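You operate a simulated robot arm through the tools that you are given. There is no shell and no other tool.

You run a simulated robot arm. Do the job below in one go: nothing can be reset, and whatever is moved stays where it is left.

Task
Test the cleaner with the cup and dropper, then top it up to the chart's drops.
Fine: drop by drop till the sample just turns pale; one press of ADD for each drop short; tip the cup back into the tub and stand it back; harm nothing. Set down upright: clear cup.
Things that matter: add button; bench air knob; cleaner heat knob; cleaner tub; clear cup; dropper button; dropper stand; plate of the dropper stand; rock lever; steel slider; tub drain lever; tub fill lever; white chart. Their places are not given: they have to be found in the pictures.

The check looks at the end state, three seconds after you hand in, the way a careful person would. Anything else that was tipped, shoved, dropped, spilled or broken makes it a failure.

Robot
A 7-joint arm with a two-finger parallel gripper, fixed in place. Base frame: the origin is at the foot of the arm, x ahead of it, y to its left, z up. Units: cm, rad, N and s.
Its first joint turns from -2.897 to 2.897 rad. Payload 3.43 kg.
Tool frame: the origin (TCP) lies between the finger pads and is the grasp point; the fingertips stand 3.4 cm ahead of it; z points along the fingers, y is the line along which they close. Largest opening 12.8 cm; finger width 2.4, thickness 1.2; the body of the gripper, 4.8 by 13 cm, starts 9.6 cm behind the TCP.
Orientation is that of the tool frame in the base frame, as a unit quaternion [x, y, z, w]. With the fingers straight down and closing along the base's y, the tool's x points along the base's -x, its y along +y and its z along -z.

Tools
- The arm moves only by the tool arm_command. Its argument "increments" is a list of rows, each an object (a shift or turn left out is 0, a gripper value left out holds the last) with "travel": the shift along the tool's x, y, z in units of 300 mm (1.0 is 300 mm), a list of three; "dr": the turn, a rotation vector about the tool's x, y, z in units of 60 degrees (1.0 is 60 degrees), a list of three; "gripper": the finger opening in cm, from 0 to 12.8. In form: [{"travel": [dx, dy, dz], "dr": [wx, wy, wz], "gripper": gripper}, ...]. A call has 1 to 20 rows; each row is the pose to reach, as a shift and turn from the pose commanded when the call began, along the tool's axes at that moment. A call with a number of a shift or a turn outside -1 to 1 is refused whole. Each row takes 0.2 s and may step no farther than 5 cm and 0.15 rad from the row before; otherwise, or with a gripper value out of range, the whole call is refused. A pose out of reach is approached as far as the arm can. The call stops where the force on the tool passes 40 N (or 10 N more than at its start, if that is more) or the arm is blocked; 0.2 s more then pass. Each finger travels about 15.3 cm/s and halts on what it meets, pressing with about 33 N; the grip force reading is that of the motor and also rises with nothing between the fingers. The clock runs only during rows and for 0.2 s after the last one: add rows that repeat a pose to give the fingers time. It gives the time, the measured TCP pose, the force on the tool (base axes), the opening and the grip force at its end, in the units of the frame above (readings bear some noise), with the torque about the TCP (base axes, N m) and any sound that the robot's microphone picked up, and new pictures: "pictures" is both (left out), scene, wrist or none.
- Cameras (640 x 400 px; columns grow to the right, rows downward): "scene" is fixed at [39.91, -50.02, 153.96]; the picture's right is [0.57, -0.82, 0.00], its down [-0.57, -0.39, -0.72] and it looks along [0.59, 0.41, -0.70] (base axes); focal length 235 px, centre (320, 200). "wrist" rides on the gripper at [7.6, -1.1, -16] in the tool frame; the picture's right is [0.15, 0.99, 0.00], its down [-0.88, 0.13, -0.46] and it looks along [-0.45, 0.07, 0.89] (tool axes); focal length 234 px, centre (320, 200).
- probe_pixels(camera, pixels): for up to 12 pixels [column, row] of the newest picture of that camera ("zoom" is the newest enlarged one), the place [x, y, z] in the base frame of the surface seen there, good to about 0.2 cm. No time passes.
- close_up(camera, box): a new picture of the part [left, top, right, bottom] of that camera's present view, enlarged. No time passes.
- sign_off(): hands the job in; it is judged then, once.

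Open the gripper and draw the arm clear of the work before you hand the job in, unless the task says otherwise.

The tools are called after ">>>" by a JSON object that holds its "name" and its "arguments". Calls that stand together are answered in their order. arm_command: Moves the arm, as the interface text tells. Its arguments: {"type":"object","properties":{"increments":{"type":"array","items":{"type":"object","properties":{"travel":{"type":"array","items":{"type":"number"}},"dr":{"type":"array","items":{"type":"number"}},"gripper":{"type":"number"}}}},"pictures":{"type":"string","enum":["both","scene","wrist","none"]}},"required":["increments"]} The other tools are called the same way: probe_pixels (camera, pixels) gives the place of the surface under pixels of a picture; close_up (camera, box) takes an enlarged picture of a part of a camera's view; sign_off () hands the job in.

At the start:

```text
clock: 0.0
tcp_pos: [55.13, -24.73, 137.49]
tool_rot: [0.001, 1.0, 0.0, -0.001]
wrist_force: [0.3, 1.0, 0.1]
ft_torque: [0.0, -0.02, -0.01]
finger_gap: 12.81
grip_force: 0.1
```

scene: 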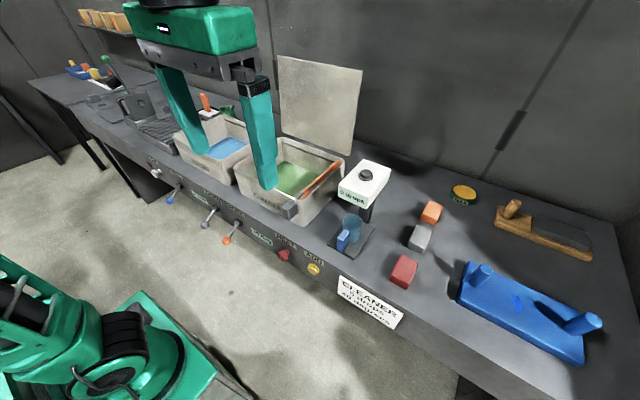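
wrist: 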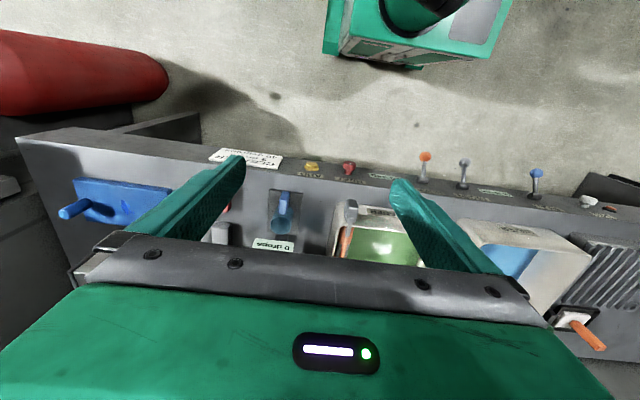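

The scene picture shows the bench with tubs, the dropper stand (about 365,180), clear cup (352,230) and the chart (370,300). I take close-ups to read the labels.

>>> {"name": "close_up", "arguments": {"camera": "scene", "box": [310, 140, 430, 340]}}

>>> {"name": "close_up", "arguments": {"camera": "scene", "box": [140, 150, 340, 280]}}

>>> {"name": "close_up", "arguments": {"camera": "wrist", "box": [200, 130, 440, 270]}}

>>> {"name": "close_up", "arguments": {"camera": "scene", "box": [330, 265, 410, 335]}}

```text
2.00 times, centred on (370, 240) of scene
```

zoom: 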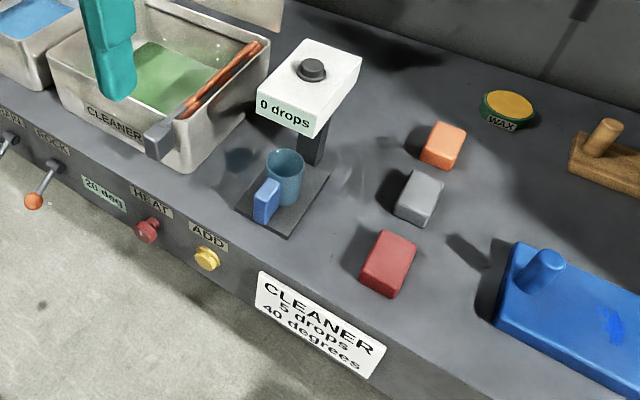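

```text
3.08 times, centred on (240, 215) of scene
```

zoom: 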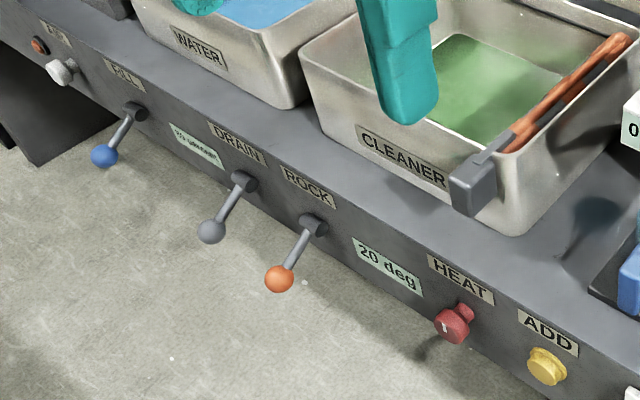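

```text
2.67 times, centred on (320, 200) of wrist
```

zoom: 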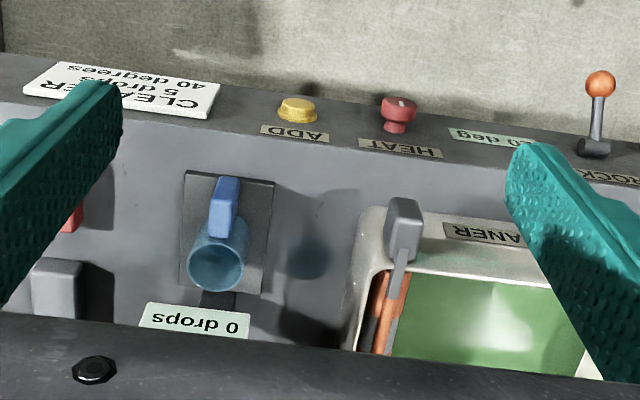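

```text
5.71 times, centred on (370, 300) of scene
```

zoom: 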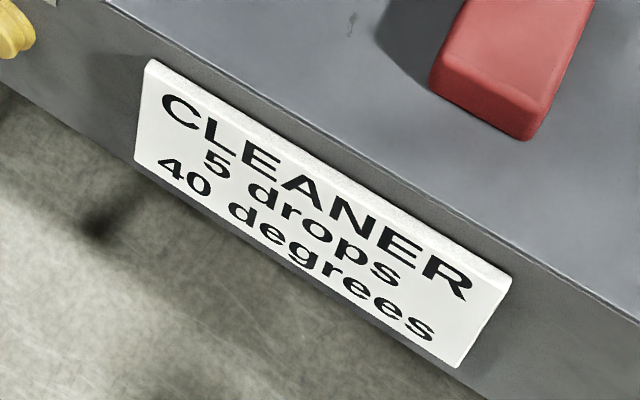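

The chart asks for 5 drops; the dropper shows 0 drops. I probe the main objects to get their places.

>>> {"name": "probe_pixels", "arguments": {"camera": "scene", "pixels": [[365, 175], [352, 196], [352, 218], [342, 240], [330, 240], [372, 228], [350, 258], [338, 243], [313, 268], [284, 255], [366, 300], [290, 210]]}}

>>> {"name": "close_up", "arguments": {"camera": "scene", "box": [320, 150, 400, 260]}}

>>> {"name": "close_up", "arguments": {"camera": "scene", "box": [220, 120, 360, 225]}}

```text
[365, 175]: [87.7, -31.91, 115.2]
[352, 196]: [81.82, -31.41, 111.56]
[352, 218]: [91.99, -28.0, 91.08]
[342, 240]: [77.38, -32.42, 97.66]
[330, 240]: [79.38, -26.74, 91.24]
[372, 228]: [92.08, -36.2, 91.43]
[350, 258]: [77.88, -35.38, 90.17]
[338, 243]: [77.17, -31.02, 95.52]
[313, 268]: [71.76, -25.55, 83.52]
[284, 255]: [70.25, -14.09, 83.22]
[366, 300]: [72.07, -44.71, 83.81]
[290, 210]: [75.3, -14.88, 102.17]
```

```text
3.64 times, centred on (360, 205) of scene
```

zoom: 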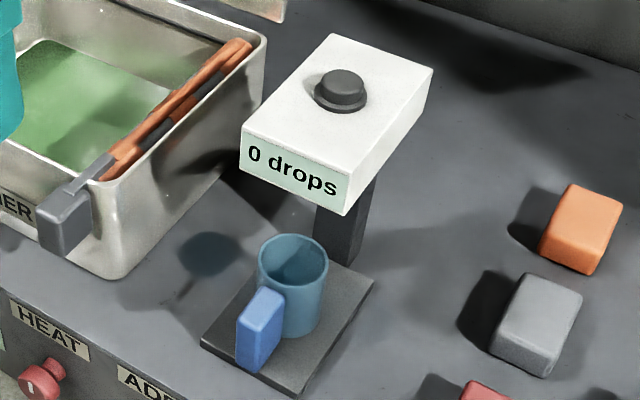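

```text
3.81 times, centred on (290, 172) of scene
```

zoom: 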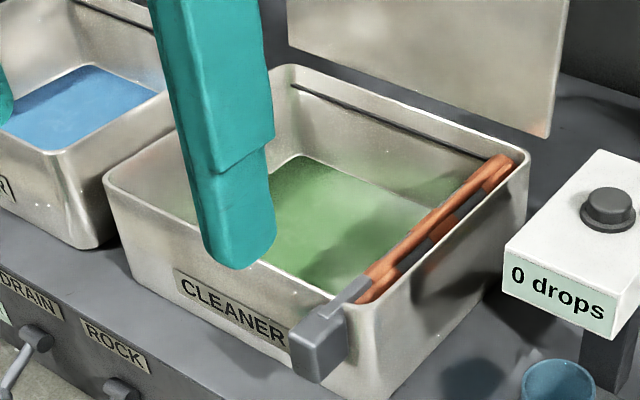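

I take the dropper-stand close-up again to probe exact points in it.

>>> {"name": "close_up", "arguments": {"camera": "scene", "box": [320, 150, 400, 260]}}

>>> {"name": "probe_pixels", "arguments": {"camera": "zoom", "pixels": [[333, 34], [433, 68], [245, 125], [350, 168], [343, 213], [243, 165], [341, 80], [341, 104], [330, 85], [200, 340], [290, 395], [374, 284]]}}

>>> {"name": "probe_pixels", "arguments": {"camera": "zoom", "pixels": [[262, 245], [327, 262], [297, 234], [290, 283], [305, 330], [322, 325], [243, 315], [266, 291], [280, 295], [255, 360], [240, 350], [266, 330]]}}

>>> {"name": "probe_pixels", "arguments": {"camera": "zoom", "pixels": [[60, 210], [40, 215], [90, 190], [55, 250], [110, 155], [245, 42], [120, 278], [262, 35], [60, 100], [150, 200], [500, 200], [330, 240]]}}

```text
3.64 times, centred on (360, 205) of scene
```

zoom: 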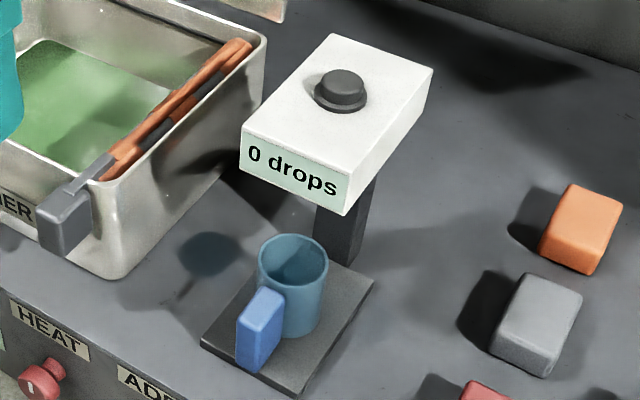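

```text
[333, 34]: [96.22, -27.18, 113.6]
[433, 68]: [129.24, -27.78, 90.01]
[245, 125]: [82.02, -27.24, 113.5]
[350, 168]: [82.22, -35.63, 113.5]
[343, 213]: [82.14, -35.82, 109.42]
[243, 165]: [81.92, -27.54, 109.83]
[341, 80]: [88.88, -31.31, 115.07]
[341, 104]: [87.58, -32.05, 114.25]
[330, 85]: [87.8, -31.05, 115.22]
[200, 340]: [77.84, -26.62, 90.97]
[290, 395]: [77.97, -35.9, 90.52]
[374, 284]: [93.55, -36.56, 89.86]
```

```text
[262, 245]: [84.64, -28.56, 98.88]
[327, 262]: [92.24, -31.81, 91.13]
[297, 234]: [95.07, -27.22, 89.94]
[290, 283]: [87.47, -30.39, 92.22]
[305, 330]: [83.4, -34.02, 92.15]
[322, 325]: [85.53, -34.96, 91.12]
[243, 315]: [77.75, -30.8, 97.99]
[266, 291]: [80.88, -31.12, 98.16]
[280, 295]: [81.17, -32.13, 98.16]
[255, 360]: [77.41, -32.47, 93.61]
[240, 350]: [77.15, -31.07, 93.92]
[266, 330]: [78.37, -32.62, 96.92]
```

```text
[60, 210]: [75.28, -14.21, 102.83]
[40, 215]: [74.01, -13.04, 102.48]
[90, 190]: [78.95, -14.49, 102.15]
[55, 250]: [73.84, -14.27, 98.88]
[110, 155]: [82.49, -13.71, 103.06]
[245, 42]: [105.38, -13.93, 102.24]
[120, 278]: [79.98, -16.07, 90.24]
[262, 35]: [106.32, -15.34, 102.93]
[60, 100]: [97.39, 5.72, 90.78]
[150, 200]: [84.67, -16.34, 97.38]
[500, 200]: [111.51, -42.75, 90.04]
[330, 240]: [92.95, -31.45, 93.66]
```

Bench top is about z=90, the cup handle is around (79,-31.5,95.5). I now look at the cleaner tub's liquid and rim.

>>> {"name": "close_up", "arguments": {"camera": "scene", "box": [220, 120, 360, 225]}}

>>> {"name": "probe_pixels", "arguments": {"camera": "zoom", "pixels": [[300, 165], [380, 200], [300, 220], [330, 280], [380, 240], [420, 195], [105, 180], [285, 70], [528, 155], [370, 310], [275, 255], [250, 120]]}}

>>> {"name": "probe_pixels", "arguments": {"camera": "zoom", "pixels": [[500, 160], [430, 230], [380, 285], [350, 290], [320, 340], [295, 340], [320, 305], [450, 215], [480, 195], [150, 200], [200, 260], [390, 110]]}}

>>> {"name": "probe_pixels", "arguments": {"camera": "wrist", "pixels": [[380, 240], [400, 255], [345, 245], [352, 215], [360, 235], [285, 200], [283, 222], [270, 245], [312, 165], [349, 165], [425, 160], [463, 165]]}}

```text
3.81 times, centred on (290, 172) of scene
```

zoom: 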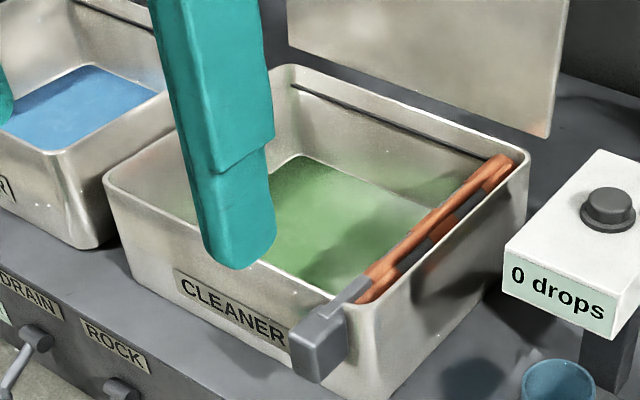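

```text
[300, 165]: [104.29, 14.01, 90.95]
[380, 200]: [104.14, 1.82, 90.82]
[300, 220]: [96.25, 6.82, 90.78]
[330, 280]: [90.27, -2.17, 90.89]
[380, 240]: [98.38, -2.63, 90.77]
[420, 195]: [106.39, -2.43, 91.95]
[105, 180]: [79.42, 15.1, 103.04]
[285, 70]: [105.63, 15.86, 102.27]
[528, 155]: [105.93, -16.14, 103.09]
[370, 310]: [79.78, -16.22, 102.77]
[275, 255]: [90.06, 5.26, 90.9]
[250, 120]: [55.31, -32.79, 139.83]
```

```text
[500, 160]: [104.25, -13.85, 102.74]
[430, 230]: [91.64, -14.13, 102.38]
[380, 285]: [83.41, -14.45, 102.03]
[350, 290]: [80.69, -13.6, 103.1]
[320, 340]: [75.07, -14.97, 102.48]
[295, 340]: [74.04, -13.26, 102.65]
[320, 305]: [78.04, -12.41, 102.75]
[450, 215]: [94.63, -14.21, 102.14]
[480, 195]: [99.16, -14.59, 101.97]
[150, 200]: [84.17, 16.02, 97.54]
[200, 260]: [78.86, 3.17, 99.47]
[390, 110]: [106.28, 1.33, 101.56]
```

```text
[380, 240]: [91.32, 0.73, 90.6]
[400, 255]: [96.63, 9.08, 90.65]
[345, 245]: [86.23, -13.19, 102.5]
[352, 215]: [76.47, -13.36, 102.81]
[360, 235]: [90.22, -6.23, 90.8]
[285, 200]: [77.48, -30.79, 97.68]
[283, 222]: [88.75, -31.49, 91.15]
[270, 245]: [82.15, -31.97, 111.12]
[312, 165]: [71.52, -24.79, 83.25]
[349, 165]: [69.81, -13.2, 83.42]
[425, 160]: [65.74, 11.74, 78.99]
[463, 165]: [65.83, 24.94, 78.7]
```

The green surface probes at z≈90.8. I zoom further onto the liquid's edge to learn whether it is a thin layer or a see-through depth.

>>> {"name": "close_up", "arguments": {"camera": "scene", "box": [275, 145, 345, 190]}}

>>> {"name": "probe_pixels", "arguments": {"camera": "zoom", "pixels": [[100, 40], [100, 70], [100, 90], [100, 110], [100, 140], [200, 60], [200, 100], [200, 130], [200, 150], [300, 150], [330, 200], [350, 230]]}}

>>> {"name": "close_up", "arguments": {"camera": "wrist", "box": [320, 190, 460, 280]}}

```text
8.89 times, centred on (310, 168) of scene
```

zoom: 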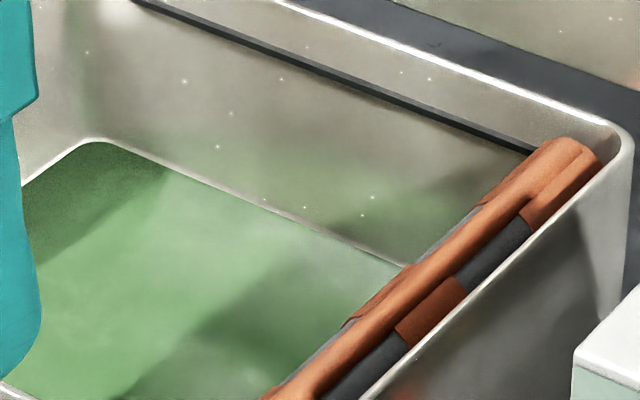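

```text
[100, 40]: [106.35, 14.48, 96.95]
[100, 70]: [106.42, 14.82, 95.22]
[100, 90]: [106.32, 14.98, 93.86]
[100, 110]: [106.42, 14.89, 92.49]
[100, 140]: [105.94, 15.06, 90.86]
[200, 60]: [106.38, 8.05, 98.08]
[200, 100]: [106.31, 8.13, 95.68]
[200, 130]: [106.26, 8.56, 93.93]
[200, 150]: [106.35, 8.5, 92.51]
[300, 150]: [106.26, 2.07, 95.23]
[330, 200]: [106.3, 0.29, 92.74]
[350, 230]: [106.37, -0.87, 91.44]
```

```text
4.44 times, centred on (390, 235) of wrist
```

zoom: 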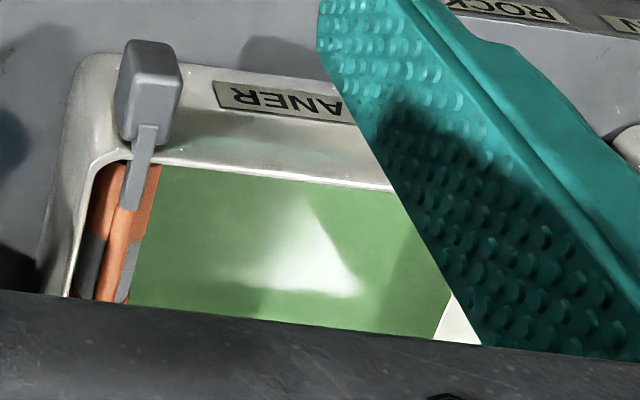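

The liquid level sits near z=90.85 with the tub rim at 103. I check the front panel (ADD button, heat knob) geometry next.

>>> {"name": "close_up", "arguments": {"camera": "scene", "box": [265, 225, 365, 300]}}

>>> {"name": "probe_pixels", "arguments": {"camera": "zoom", "pixels": [[310, 270], [300, 290], [318, 280], [325, 262], [335, 300], [280, 230], [330, 240], [380, 240], [300, 210], [345, 330], [120, 190], [400, 330]]}}

>>> {"name": "close_up", "arguments": {"camera": "wrist", "box": [250, 140, 370, 220]}}

>>> {"name": "probe_pixels", "arguments": {"camera": "zoom", "pixels": [[335, 130], [335, 118], [310, 130], [360, 130], [335, 150], [325, 175], [335, 200], [525, 130], [180, 320], [200, 240], [190, 290], [130, 330]]}}

```text
5.33 times, centred on (315, 262) of scene
```

zoom: 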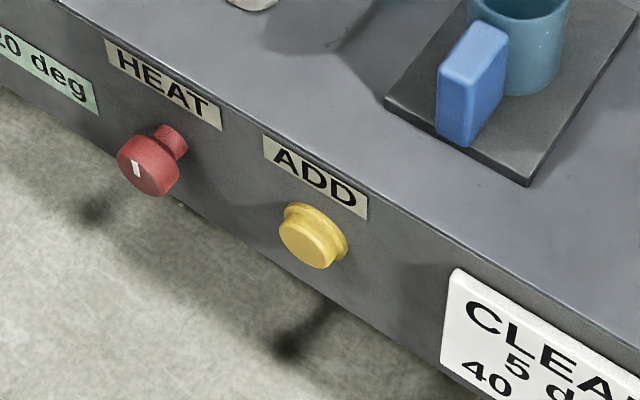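

```text
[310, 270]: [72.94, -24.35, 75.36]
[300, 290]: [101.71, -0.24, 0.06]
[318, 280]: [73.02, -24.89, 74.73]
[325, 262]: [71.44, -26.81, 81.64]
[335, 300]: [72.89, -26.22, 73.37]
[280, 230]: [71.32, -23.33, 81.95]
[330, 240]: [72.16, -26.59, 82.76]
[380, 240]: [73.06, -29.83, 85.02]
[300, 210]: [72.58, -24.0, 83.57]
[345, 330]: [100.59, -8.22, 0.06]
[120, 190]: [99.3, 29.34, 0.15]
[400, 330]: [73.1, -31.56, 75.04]
```

```text
5.00 times, centred on (310, 180) of wrist
```

zoom: 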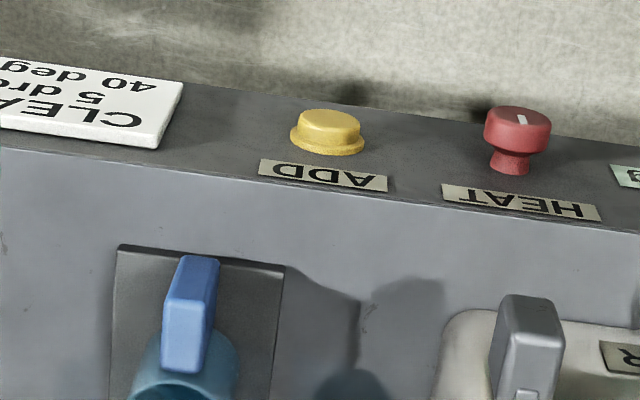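

```text
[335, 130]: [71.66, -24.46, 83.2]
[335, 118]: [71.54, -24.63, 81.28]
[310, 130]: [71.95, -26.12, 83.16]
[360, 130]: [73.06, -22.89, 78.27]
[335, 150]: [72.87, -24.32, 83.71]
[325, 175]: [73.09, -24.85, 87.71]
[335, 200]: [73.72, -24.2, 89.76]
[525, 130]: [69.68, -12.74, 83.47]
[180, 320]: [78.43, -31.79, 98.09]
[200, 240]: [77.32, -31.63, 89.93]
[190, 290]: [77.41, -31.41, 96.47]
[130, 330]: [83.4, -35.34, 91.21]
```

The ADD button's face is near (71.4,-25,82) on a vertical front panel at x≈73, and the cup handle near (79,-31.6,93–98). I move toward a pre-grasp in front of the handle, pitching the tool to 45° forward-down.

>>> {"name": "arm_command", "arguments": {"increments": [{"travel": [-0.0422, -0.0322, 0.1214], "dr": [0, -0.1071, 0], "gripper": 8}, {"travel": [-0.0845, -0.0645, 0.2428], "dr": [0, -0.2143, 0], "gripper": 6}, {"travel": [-0.1267, -0.0967, 0.3642], "dr": [0, -0.3214, 0], "gripper": 6}, {"travel": [-0.169, -0.129, 0.4855], "dr": [0, -0.4286, 0], "gripper": 6}, {"travel": [-0.2112, -0.1612, 0.6069], "dr": [0, -0.5357, 0], "gripper": 6}, {"travel": [-0.2535, -0.1935, 0.7283], "dr": [0, -0.6429, 0], "gripper": 6}, {"travel": [-0.2957, -0.2257, 0.8497], "dr": [0, -0.75, 0], "gripper": 6}]}}

```text
clock: 1.6
tcp_pos: [62.56, -31.69, 112.87]
tool_rot: [-0.001, 0.921, 0.001, 0.389]
wrist_force: [-0.9, 0.6, -0.4]
ft_torque: [-0.02, -0.04, -0.03]
finger_gap: 6.0
grip_force: 0.0
```

scene: 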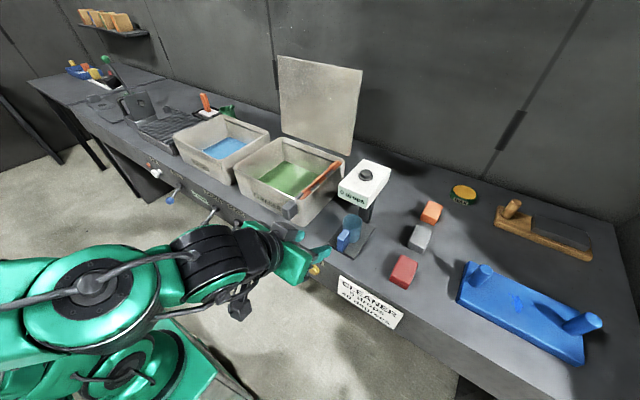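
wrist: 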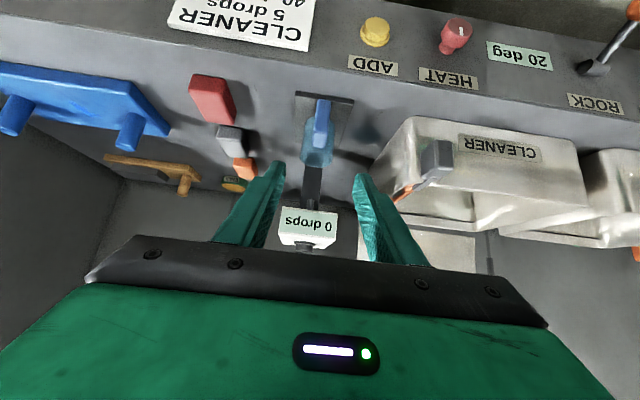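

The arm is at (62.6,-31.7,112.9) with a 45° pitch, and the wrist view shows the cup handle at about (322,120). I zoom in there to centre on the handle.

>>> {"name": "close_up", "arguments": {"camera": "wrist", "box": [280, 80, 370, 180]}}

>>> {"name": "probe_pixels", "arguments": {"camera": "zoom", "pixels": [[285, 150], [310, 150], [338, 150], [285, 190], [305, 190], [325, 190], [290, 120], [340, 120], [280, 230], [330, 240], [250, 300], [360, 300]]}}

>>> {"name": "close_up", "arguments": {"camera": "scene", "box": [325, 205, 385, 265]}}

```text
4.00 times, centred on (325, 130) of wrist
```

zoom: 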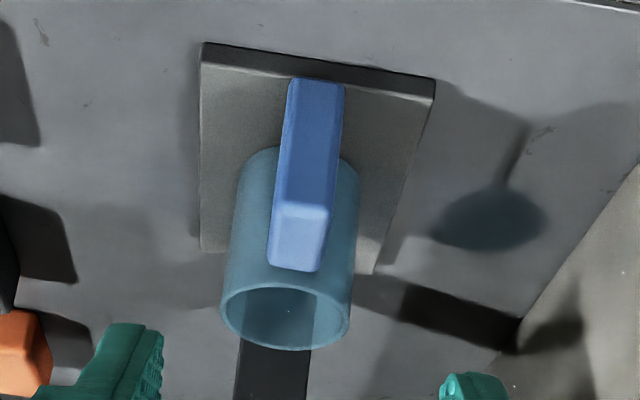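

```text
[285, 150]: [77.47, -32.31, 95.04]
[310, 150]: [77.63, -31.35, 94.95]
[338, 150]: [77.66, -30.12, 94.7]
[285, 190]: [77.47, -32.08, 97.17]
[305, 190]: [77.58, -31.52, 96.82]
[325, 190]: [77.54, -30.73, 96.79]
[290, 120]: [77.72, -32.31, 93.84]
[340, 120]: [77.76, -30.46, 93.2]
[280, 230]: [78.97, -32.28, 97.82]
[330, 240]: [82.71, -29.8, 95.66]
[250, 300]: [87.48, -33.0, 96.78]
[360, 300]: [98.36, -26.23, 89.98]
```

```text
6.67 times, centred on (355, 235) of scene
```

zoom: 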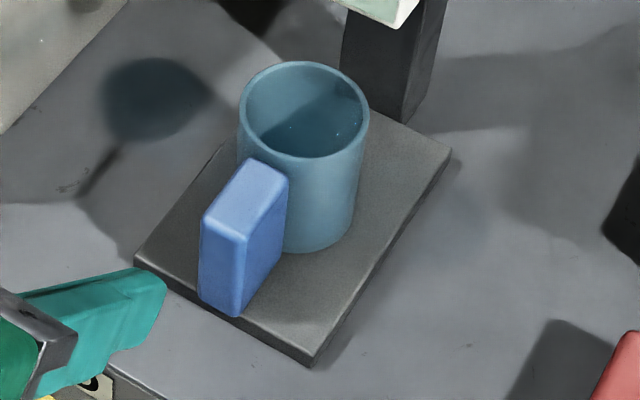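

The handle spans y≈-32.35 to -30.35 with its front face at x=77.5 and top at z=98. I advance to the pre-grasp point on the 45° line and let the arm settle to see tracking error.

>>> {"name": "arm_command", "arguments": {"increments": [{"travel": [0.0118, 0.0011, 0.1139]}, {"travel": [0.0235, 0.0022, 0.2278]}, {"travel": [0.0353, 0.0033, 0.3417]}, {"travel": [0.0353, 0.0033, 0.3417]}, {"travel": [0.0353, 0.0033, 0.3417]}]}}

```text
clock: 2.8
tcp_pos: [69.23, -31.49, 104.81]
tool_rot: [0.0, 0.922, 0.0, 0.388]
wrist_force: [0.3, 0.3, -0.7]
ft_torque: [0.01, 0.04, -0.01]
finger_gap: 6.01
grip_force: 0.0
```

scene: 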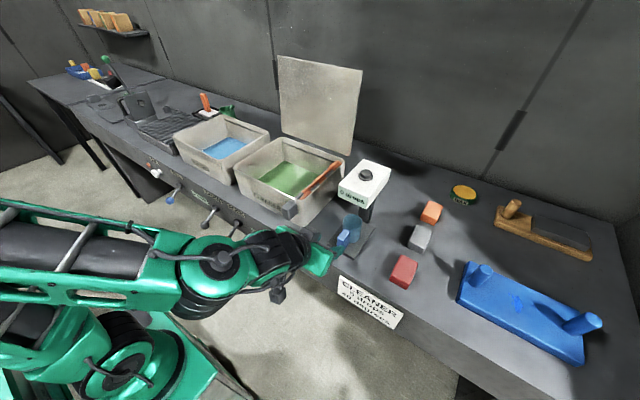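
wrist: 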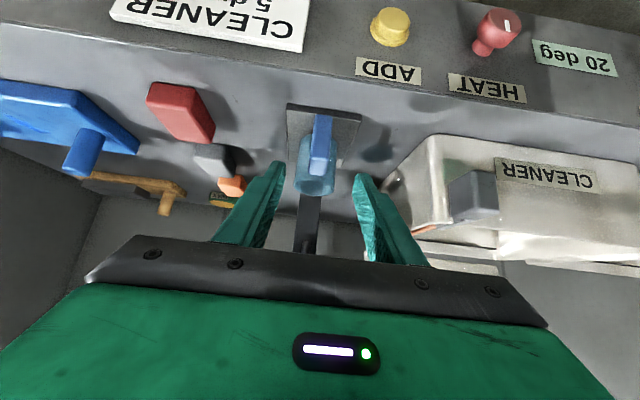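

Measured TCP is (69.2,-31.5,104.8) with a small steady offset, and both fingers straddle the handle line in the wrist view. I go 8 cm along the approach line and check again.

>>> {"name": "arm_command", "arguments": {"increments": [{"travel": [-0.003, 0.001, 0.09]}, {"travel": [-0.006, 0.002, 0.18]}, {"travel": [-0.009, 0.003, 0.27]}, {"travel": [-0.009, 0.003, 0.27]}]}}

>>> {"name": "close_up", "arguments": {"camera": "wrist", "box": [240, 80, 400, 240]}}

>>> {"name": "close_up", "arguments": {"camera": "scene", "box": [310, 195, 390, 275]}}

```text
clock: 3.8
tcp_pos: [75.19, -31.39, 99.39]
tool_rot: [0.0, 0.922, 0.0, 0.388]
wrist_force: [-0.9, 0.2, 0.1]
ft_torque: [-0.01, -0.02, 0.0]
finger_gap: 6.0
grip_force: 0.1
```

scene: 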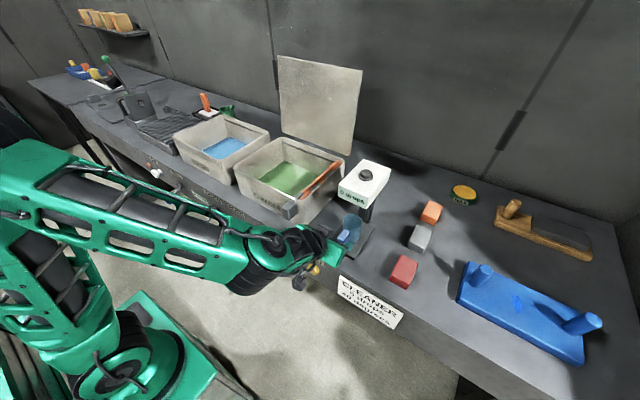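
wrist: 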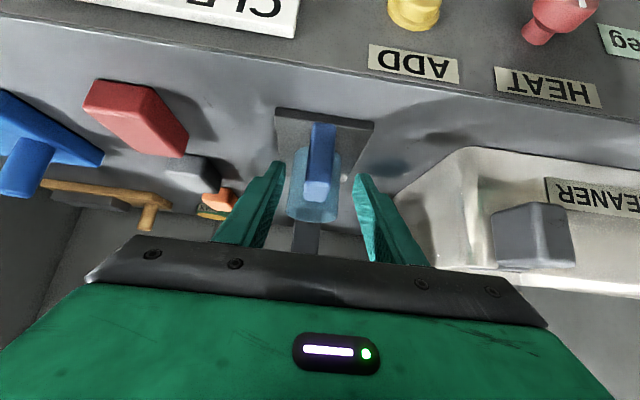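

```text
2.50 times, centred on (320, 160) of wrist
```

zoom: 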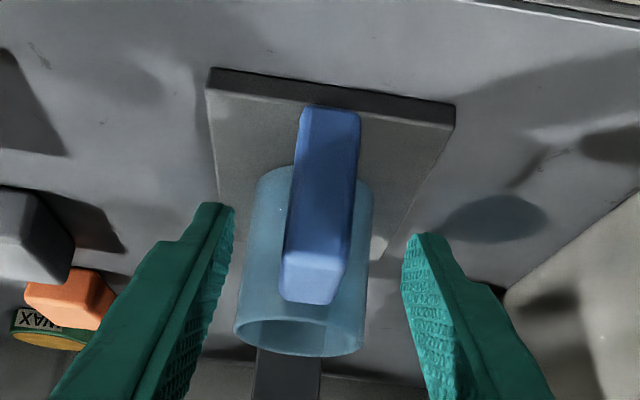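

```text
5.00 times, centred on (350, 235) of scene
```

zoom: 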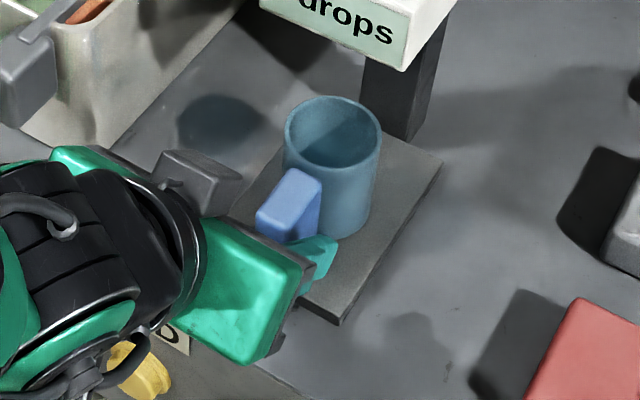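

The handle is centred between the fingers (zoom pixels 220–415, handle at 290–355). I advance the last 4.3 cm and close on the handle.

>>> {"name": "arm_command", "arguments": {"increments": [{"travel": [0.001, 0, 0.072]}, {"travel": [0.002, 0, 0.1437]}, {"travel": [0.002, 0, 0.1437]}, {"travel": [0.002, 0, 0.1437], "gripper": 4}, {"travel": [0.002, 0, 0.1437], "gripper": 2.6}]}}

>>> {"name": "close_up", "arguments": {"camera": "wrist", "box": [240, 80, 400, 240]}}

>>> {"name": "close_up", "arguments": {"camera": "scene", "box": [310, 195, 390, 275]}}

```text
clock: 5.0
tcp_pos: [78.28, -31.27, 96.28]
tool_rot: [0.001, 0.922, -0.001, 0.388]
wrist_force: [0.5, -1.1, 0.7]
ft_torque: [0.0, -0.01, -0.02]
finger_gap: 2.62
grip_force: 0.0
```

scene: 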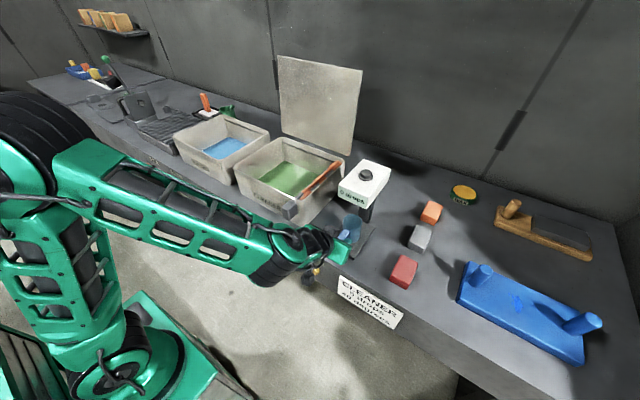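
wrist: 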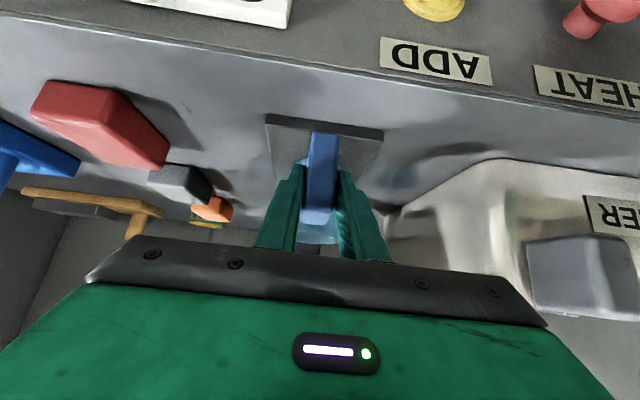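

```text
2.50 times, centred on (320, 160) of wrist
```

zoom: 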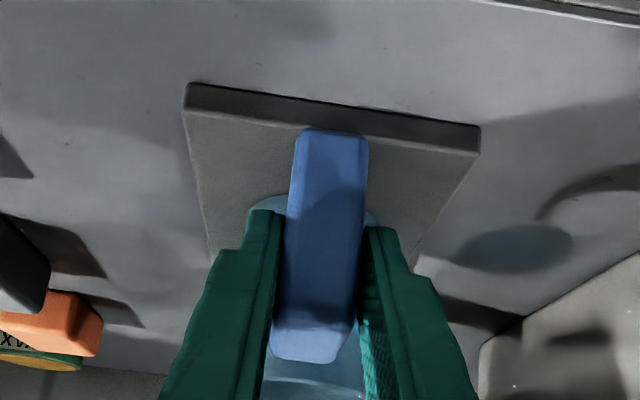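

```text
5.00 times, centred on (350, 235) of scene
```

zoom: 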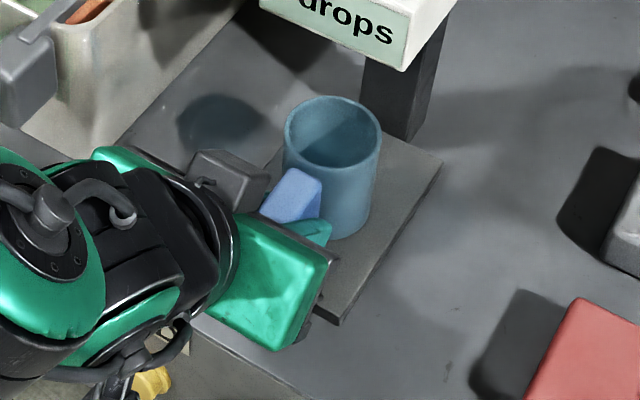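

The fingers straddle the handle with the -y finger (zoom left, 280) slightly closer. I shift 0.1 cm to -y and close to grip.

>>> {"name": "arm_command", "arguments": {"increments": [{"travel": [0, -0.0035, 0], "gripper": 2.6}, {"travel": [0, -0.0035, 0], "gripper": 2.2}, {"travel": [0, -0.0035, 0], "gripper": 1.0}, {"travel": [0, -0.0035, 0], "gripper": 1.0}, {"travel": [0, -0.0035, 0], "gripper": 1.0}]}}

>>> {"name": "close_up", "arguments": {"camera": "scene", "box": [310, 195, 390, 275]}}

```text
clock: 6.2
tcp_pos: [78.25, -31.42, 96.22]
tool_rot: [0.0, 0.922, 0.001, 0.388]
wrist_force: [0.3, 0.7, 0.6]
ft_torque: [0.01, 0.0, -0.03]
finger_gap: 2.32
grip_force: 33.2
```

scene: 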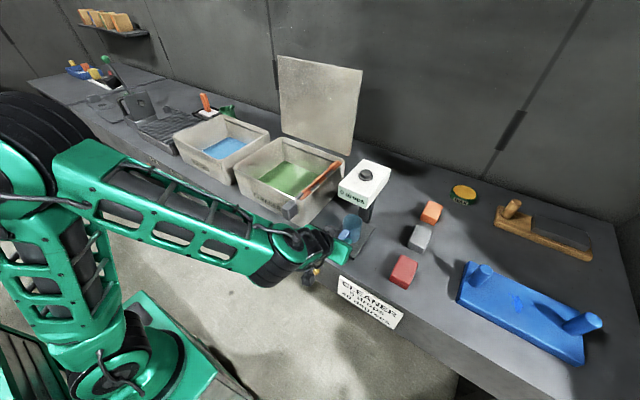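
wrist: 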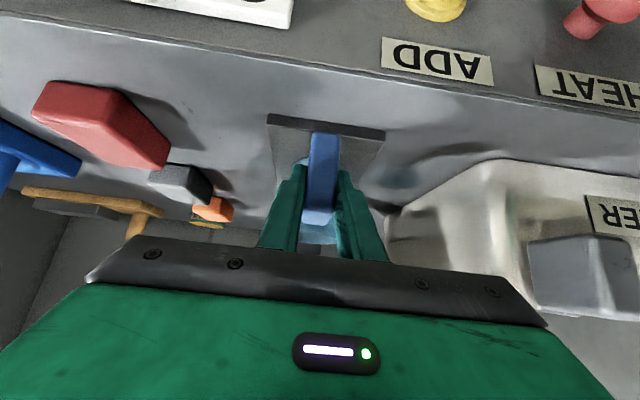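

```text
5.00 times, centred on (350, 235) of scene
```

zoom: 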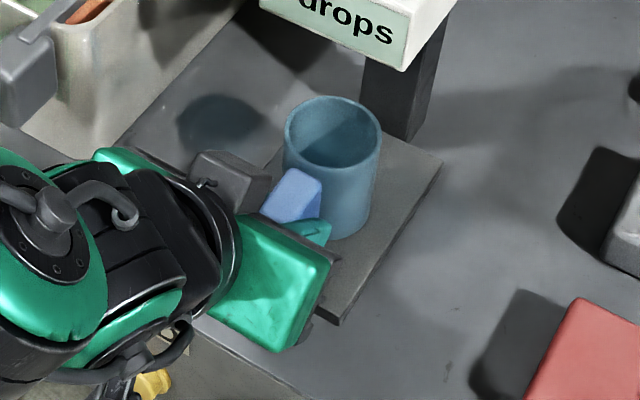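

The grip holds at gap 2.32 cm with 33 N; the resting grasp pose is (78.25,-31.42,96.22). I lift 2 cm, draw the cup back 10 cm out from under the head, then raise it.

>>> {"name": "arm_command", "arguments": {"increments": [{"travel": [-0.0236, 0, -0.0236]}, {"travel": [-0.0471, 0, -0.0471]}, {"travel": [0.0315, 0, -0.1257]}, {"travel": [0.11, 0, -0.2042]}, {"travel": [0.1886, 0, -0.2828]}, {"travel": [0.0943, 0, -0.3771]}, {"travel": [0, 0, -0.4714]}, {"travel": [-0.0943, 0, -0.5657]}, {"travel": [-0.1886, 0, -0.66]}, {"travel": [-0.1886, 0, -0.66]}]}}

>>> {"name": "close_up", "arguments": {"camera": "scene", "box": [220, 120, 400, 260]}}

```text
clock: 8.4
tcp_pos: [68.12, -31.49, 114.32]
tool_rot: [0.0, 0.922, 0.0, 0.388]
wrist_force: [0.5, -0.3, -1.0]
ft_torque: [-0.02, -0.01, -0.02]
finger_gap: 2.33
grip_force: 33.2
```

scene: 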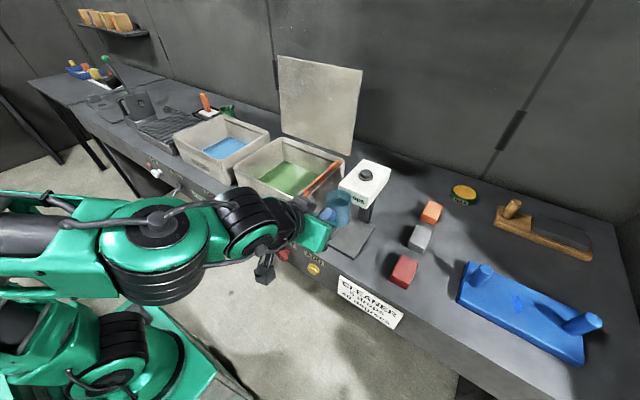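
wrist: 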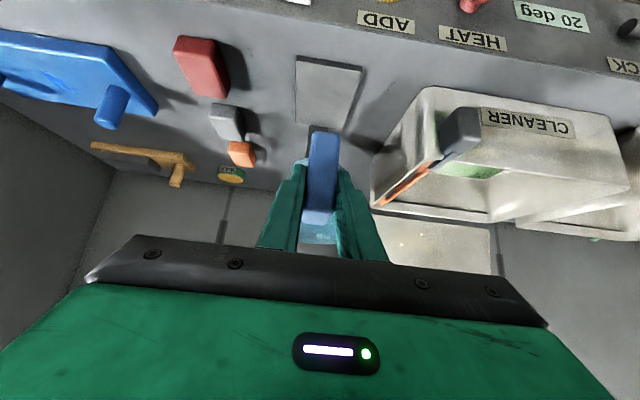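

```text
2.86 times, centred on (310, 190) of scene
```

zoom: 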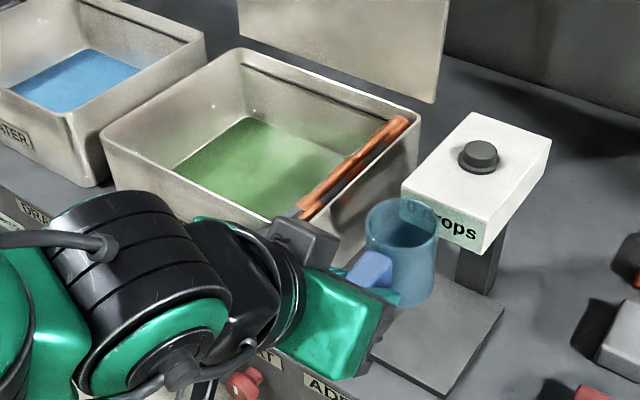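

The cup is held upright and clear of the head; the tub interior is x 80–106, y -13 to 15. I carry the cup sideways and over the tub at this height.

>>> {"name": "arm_command", "arguments": {"increments": [{"travel": [0, 0.1567, 0]}, {"travel": [0, 0.3133, 0]}, {"travel": [-0.067, 0.4276, 0.067]}, {"travel": [-0.134, 0.5419, 0.134]}, {"travel": [-0.201, 0.6562, 0.201]}, {"travel": [-0.268, 0.7705, 0.268]}, {"travel": [-0.335, 0.8848, 0.335]}, {"travel": [-0.402, 0.9991, 0.402]}, {"travel": [-0.402, 0.9991, 0.402]}]}}

>>> {"name": "close_up", "arguments": {"camera": "scene", "box": [220, 120, 380, 240]}}

```text
clock: 10.4
tcp_pos: [85.18, -1.35, 114.32]
tool_rot: [-0.001, 0.922, 0.0, 0.388]
wrist_force: [-0.6, 0.4, 0.0]
ft_torque: [0.02, 0.02, -0.02]
finger_gap: 2.32
grip_force: 32.9
```

scene: 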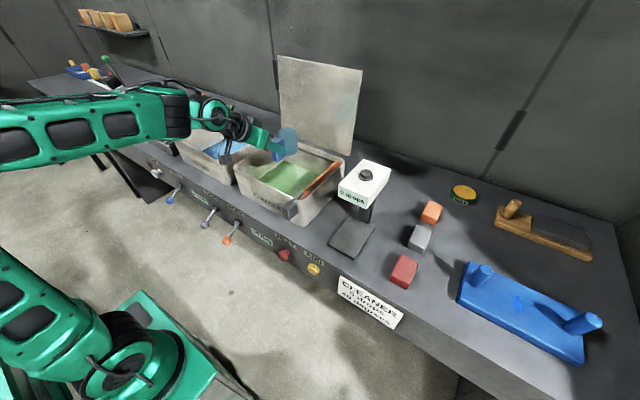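
wrist: 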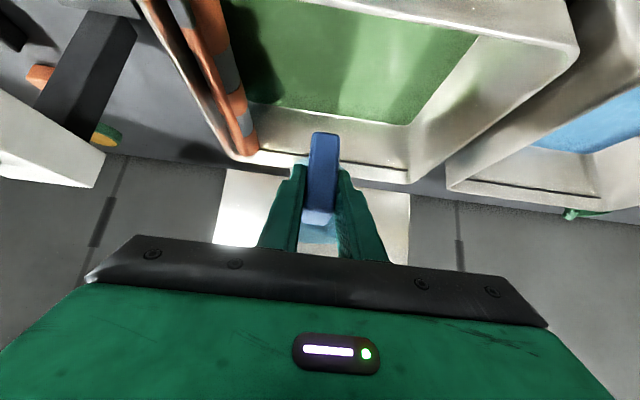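

```text
3.33 times, centred on (300, 180) of scene
```

zoom: 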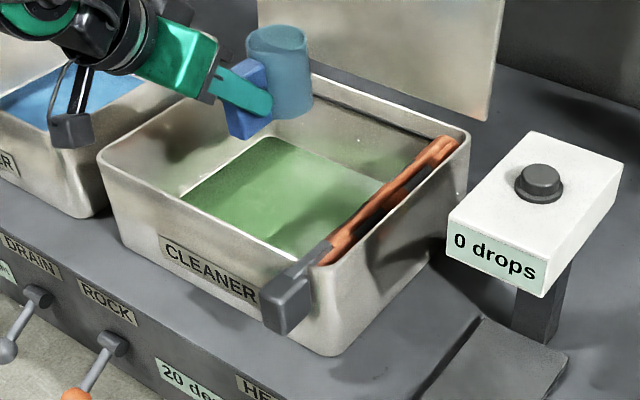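

The cup hangs over the tub at TCP (85.2,-1.4,114.3). I lower it to just above the liquid while steepening the tool by 15° so the gripper body and camera stay above the rim.

>>> {"name": "arm_command", "arguments": {"increments": [{"travel": [0.0766, 0.0167, 0.1096], "dr": [0, 0.0625, 0]}, {"travel": [0.1532, 0.0333, 0.2192], "dr": [0, 0.125, 0]}, {"travel": [0.2298, 0.05, 0.3288], "dr": [0, 0.1875, 0]}, {"travel": [0.3064, 0.0667, 0.4384], "dr": [0, 0.25, 0]}, {"travel": [0.3064, 0.0667, 0.4384], "dr": [0, 0.25, 0]}]}}

>>> {"name": "close_up", "arguments": {"camera": "scene", "box": [220, 120, 380, 240]}}

```text
clock: 11.6
tcp_pos: [87.89, 0.47, 98.71]
tool_rot: [-0.001, 0.965, 0.0, 0.264]
wrist_force: [0.1, 0.0, -0.4]
ft_torque: [0.01, 0.02, 0.02]
finger_gap: 2.37
grip_force: 32.8
```

scene: 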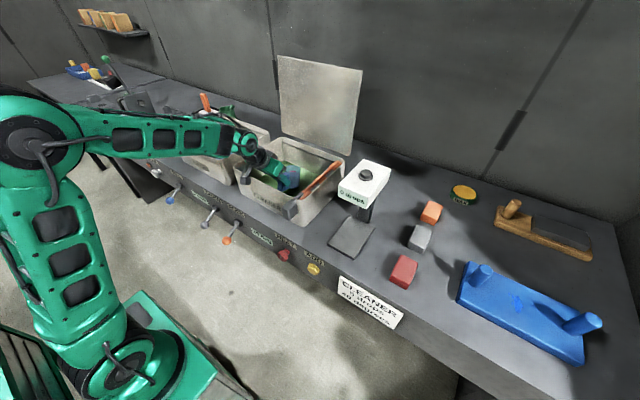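
wrist: 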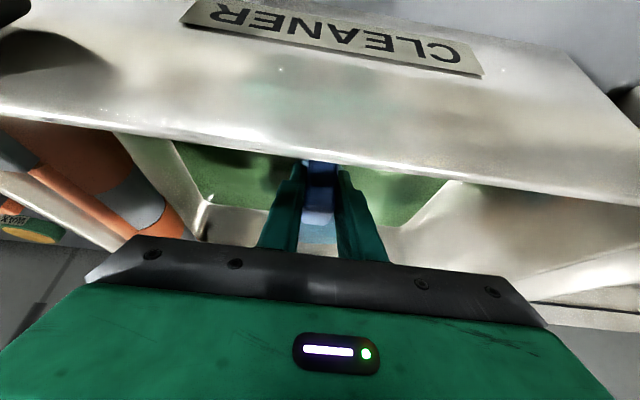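

```text
3.33 times, centred on (300, 180) of scene
```

zoom: 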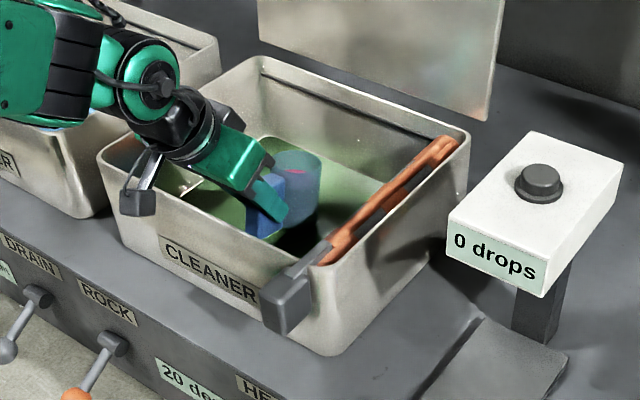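

A pinkish patch appears inside the cup at zoom (292,172). I look closer before going any deeper.

>>> {"name": "close_up", "arguments": {"camera": "scene", "box": [270, 145, 320, 185]}}

>>> {"name": "probe_pixels", "arguments": {"camera": "zoom", "pixels": [[290, 150], [260, 160], [300, 200], [340, 180], [220, 160], [290, 120], [350, 140], [220, 250], [420, 300]]}}

>>> {"name": "close_up", "arguments": {"camera": "wrist", "box": [240, 130, 400, 260]}}

```text
10.00 times, centred on (295, 165) of scene
```

zoom: 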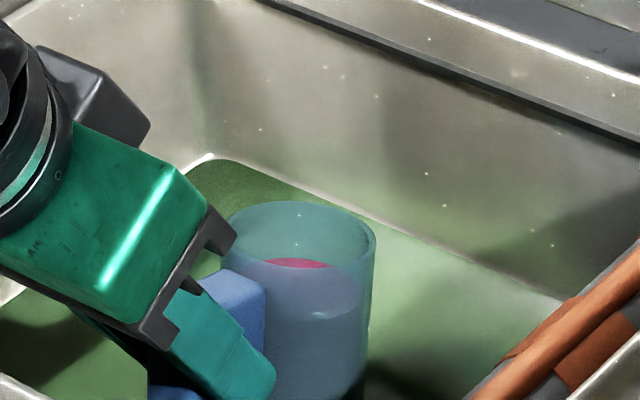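

```text
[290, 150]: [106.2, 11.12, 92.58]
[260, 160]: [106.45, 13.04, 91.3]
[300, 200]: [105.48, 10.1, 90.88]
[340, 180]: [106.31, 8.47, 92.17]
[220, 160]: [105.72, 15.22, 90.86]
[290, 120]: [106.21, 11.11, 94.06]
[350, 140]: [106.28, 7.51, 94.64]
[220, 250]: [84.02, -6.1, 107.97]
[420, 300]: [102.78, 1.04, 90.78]
```

```text
3.08 times, centred on (320, 195) of wrist
```

zoom: 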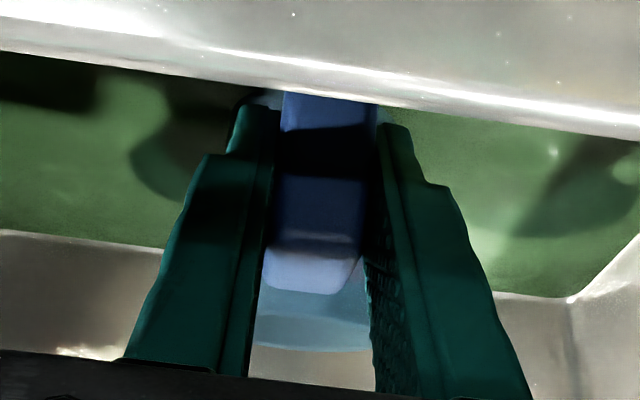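

The cup now holds a magenta-topped sample (zoom 300,265), so the dip filled it. I raise it back out of the tub while levelling it to upright.

>>> {"name": "arm_command", "arguments": {"increments": [{"travel": [-0.0304, 0, -0.0838], "dr": [0, -0.0625, 0]}, {"travel": [-0.0608, 0, -0.1676], "dr": [0, -0.125, 0]}, {"travel": [-0.0913, 0, -0.2514], "dr": [0, -0.1875, 0]}, {"travel": [-0.1217, 0, -0.3351], "dr": [0, -0.25, 0]}, {"travel": [-0.1521, 0, -0.4189], "dr": [0, -0.25, 0]}, {"travel": [-0.1825, 0, -0.5027], "dr": [0, -0.25, 0]}, {"travel": [-0.1825, 0, -0.5027], "dr": [0, -0.25, 0]}]}}

>>> {"name": "close_up", "arguments": {"camera": "scene", "box": [250, 110, 330, 170]}}

```text
clock: 13.2
tcp_pos: [85.07, 0.34, 114.43]
tool_rot: [0.0, 0.921, 0.0, 0.389]
wrist_force: [0.6, 0.8, 0.0]
ft_torque: [0.03, 0.04, 0.01]
finger_gap: 2.33
grip_force: 32.8
```

scene: 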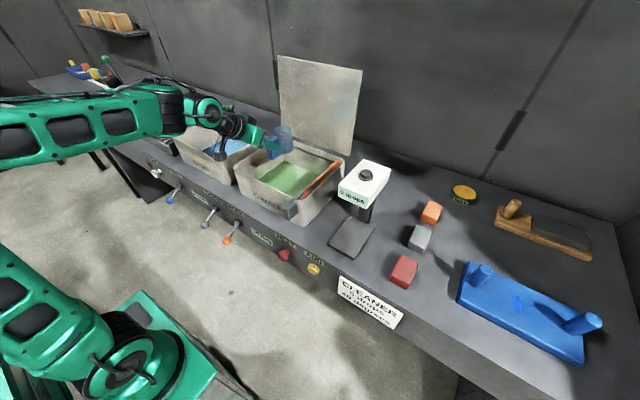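
wrist: 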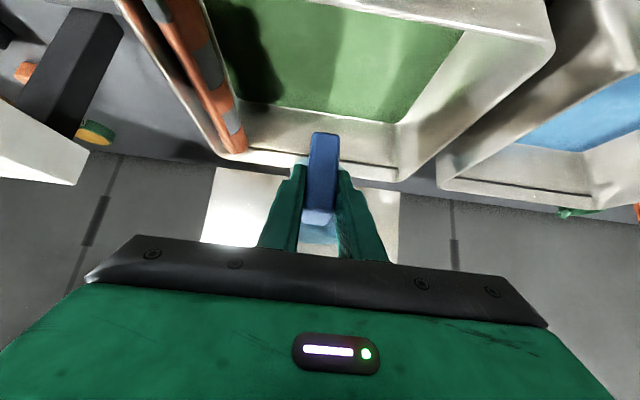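

```text
6.67 times, centred on (290, 140) of scene
```

zoom: 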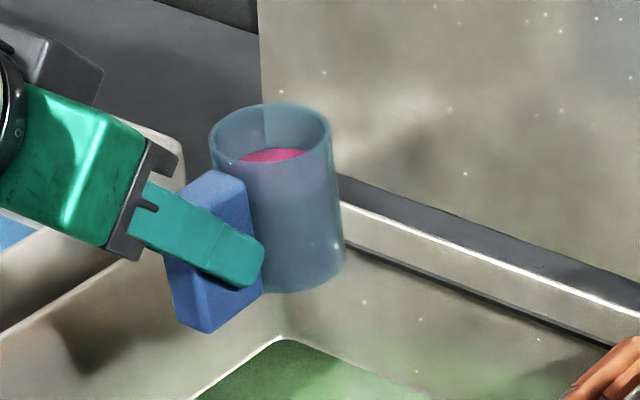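

The pink sample fills the upright cup (zoom 275,155). I carry it back in front of the dropper stand along the same route.

>>> {"name": "arm_command", "arguments": {"increments": [{"travel": [0.0574, -0.1071, -0.0574]}, {"travel": [0.1148, -0.2143, -0.1148]}, {"travel": [0.1722, -0.3214, -0.1722]}, {"travel": [0.2296, -0.4286, -0.2296]}, {"travel": [0.287, -0.5357, -0.287]}, {"travel": [0.3443, -0.6429, -0.3443]}, {"travel": [0.4017, -0.75, -0.4017]}, {"travel": [0.4017, -0.87, -0.4017]}, {"travel": [0.4017, -0.99, -0.4017]}, {"travel": [0.4017, -0.99, -0.4017]}]}}

```text
clock: 15.4
tcp_pos: [68.13, -29.25, 114.23]
tool_rot: [-0.001, 0.922, 0.001, 0.388]
wrist_force: [-0.3, 0.2, -0.2]
ft_torque: [0.03, 0.03, 0.02]
finger_gap: 2.32
grip_force: 32.9
```

scene: 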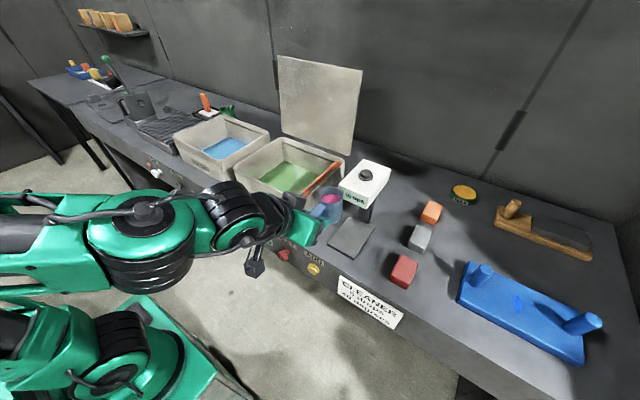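
wrist: 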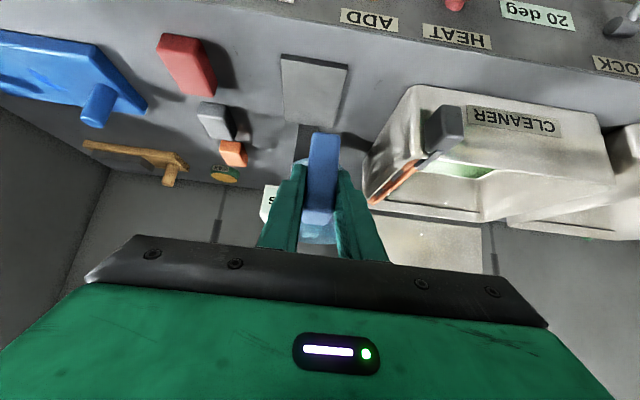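

At (68.1,-29.3,114.2) with the cup upright. I shift to y=-31.4, lower, and slide in under the head about 2 cm above the plate.

>>> {"name": "arm_command", "arguments": {"increments": [{"travel": [0, -0.0723, 0]}, {"travel": [0.0943, -0.0723, 0.0943]}, {"travel": [0.1886, -0.0723, 0.1886]}, {"travel": [0.2828, -0.0723, 0.2828]}, {"travel": [0.3771, -0.0723, 0.3771]}, {"travel": [0.2978, -0.0723, 0.4564]}, {"travel": [0.2184, -0.0723, 0.5357]}, {"travel": [0.1391, -0.0723, 0.6151]}, {"travel": [0.1391, -0.0723, 0.6151]}]}}

>>> {"name": "close_up", "arguments": {"camera": "scene", "box": [310, 195, 390, 275]}}

```text
clock: 17.4
tcp_pos: [78.31, -31.38, 98.33]
tool_rot: [0.0, 0.921, 0.0, 0.389]
wrist_force: [-0.6, -0.5, -0.7]
ft_torque: [-0.02, 0.01, 0.01]
finger_gap: 2.33
grip_force: 33.2
```

scene: 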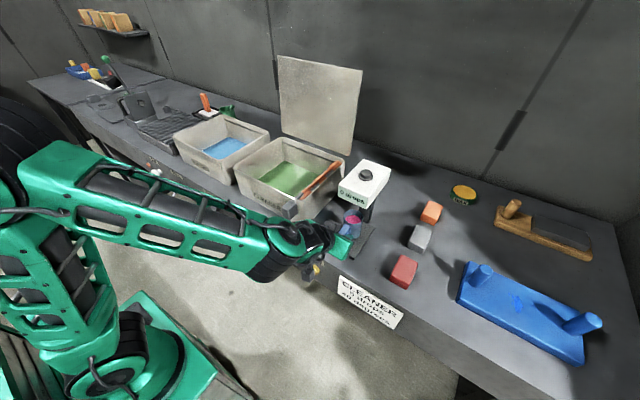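
wrist: 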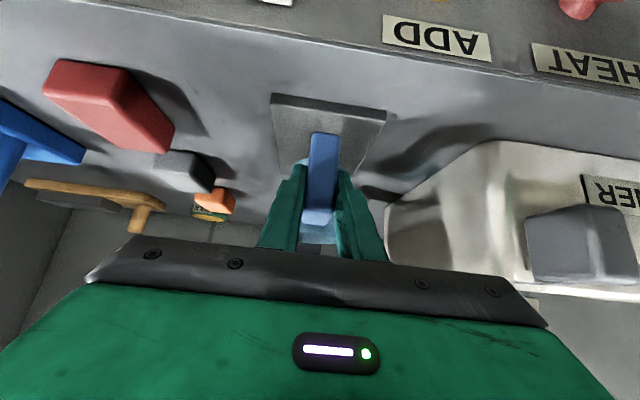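

```text
5.00 times, centred on (350, 235) of scene
```

zoom: 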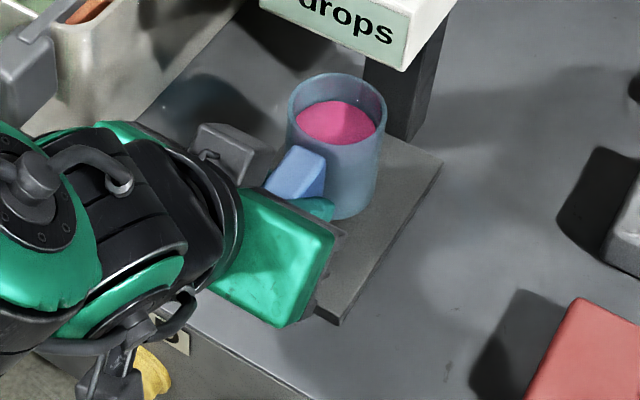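

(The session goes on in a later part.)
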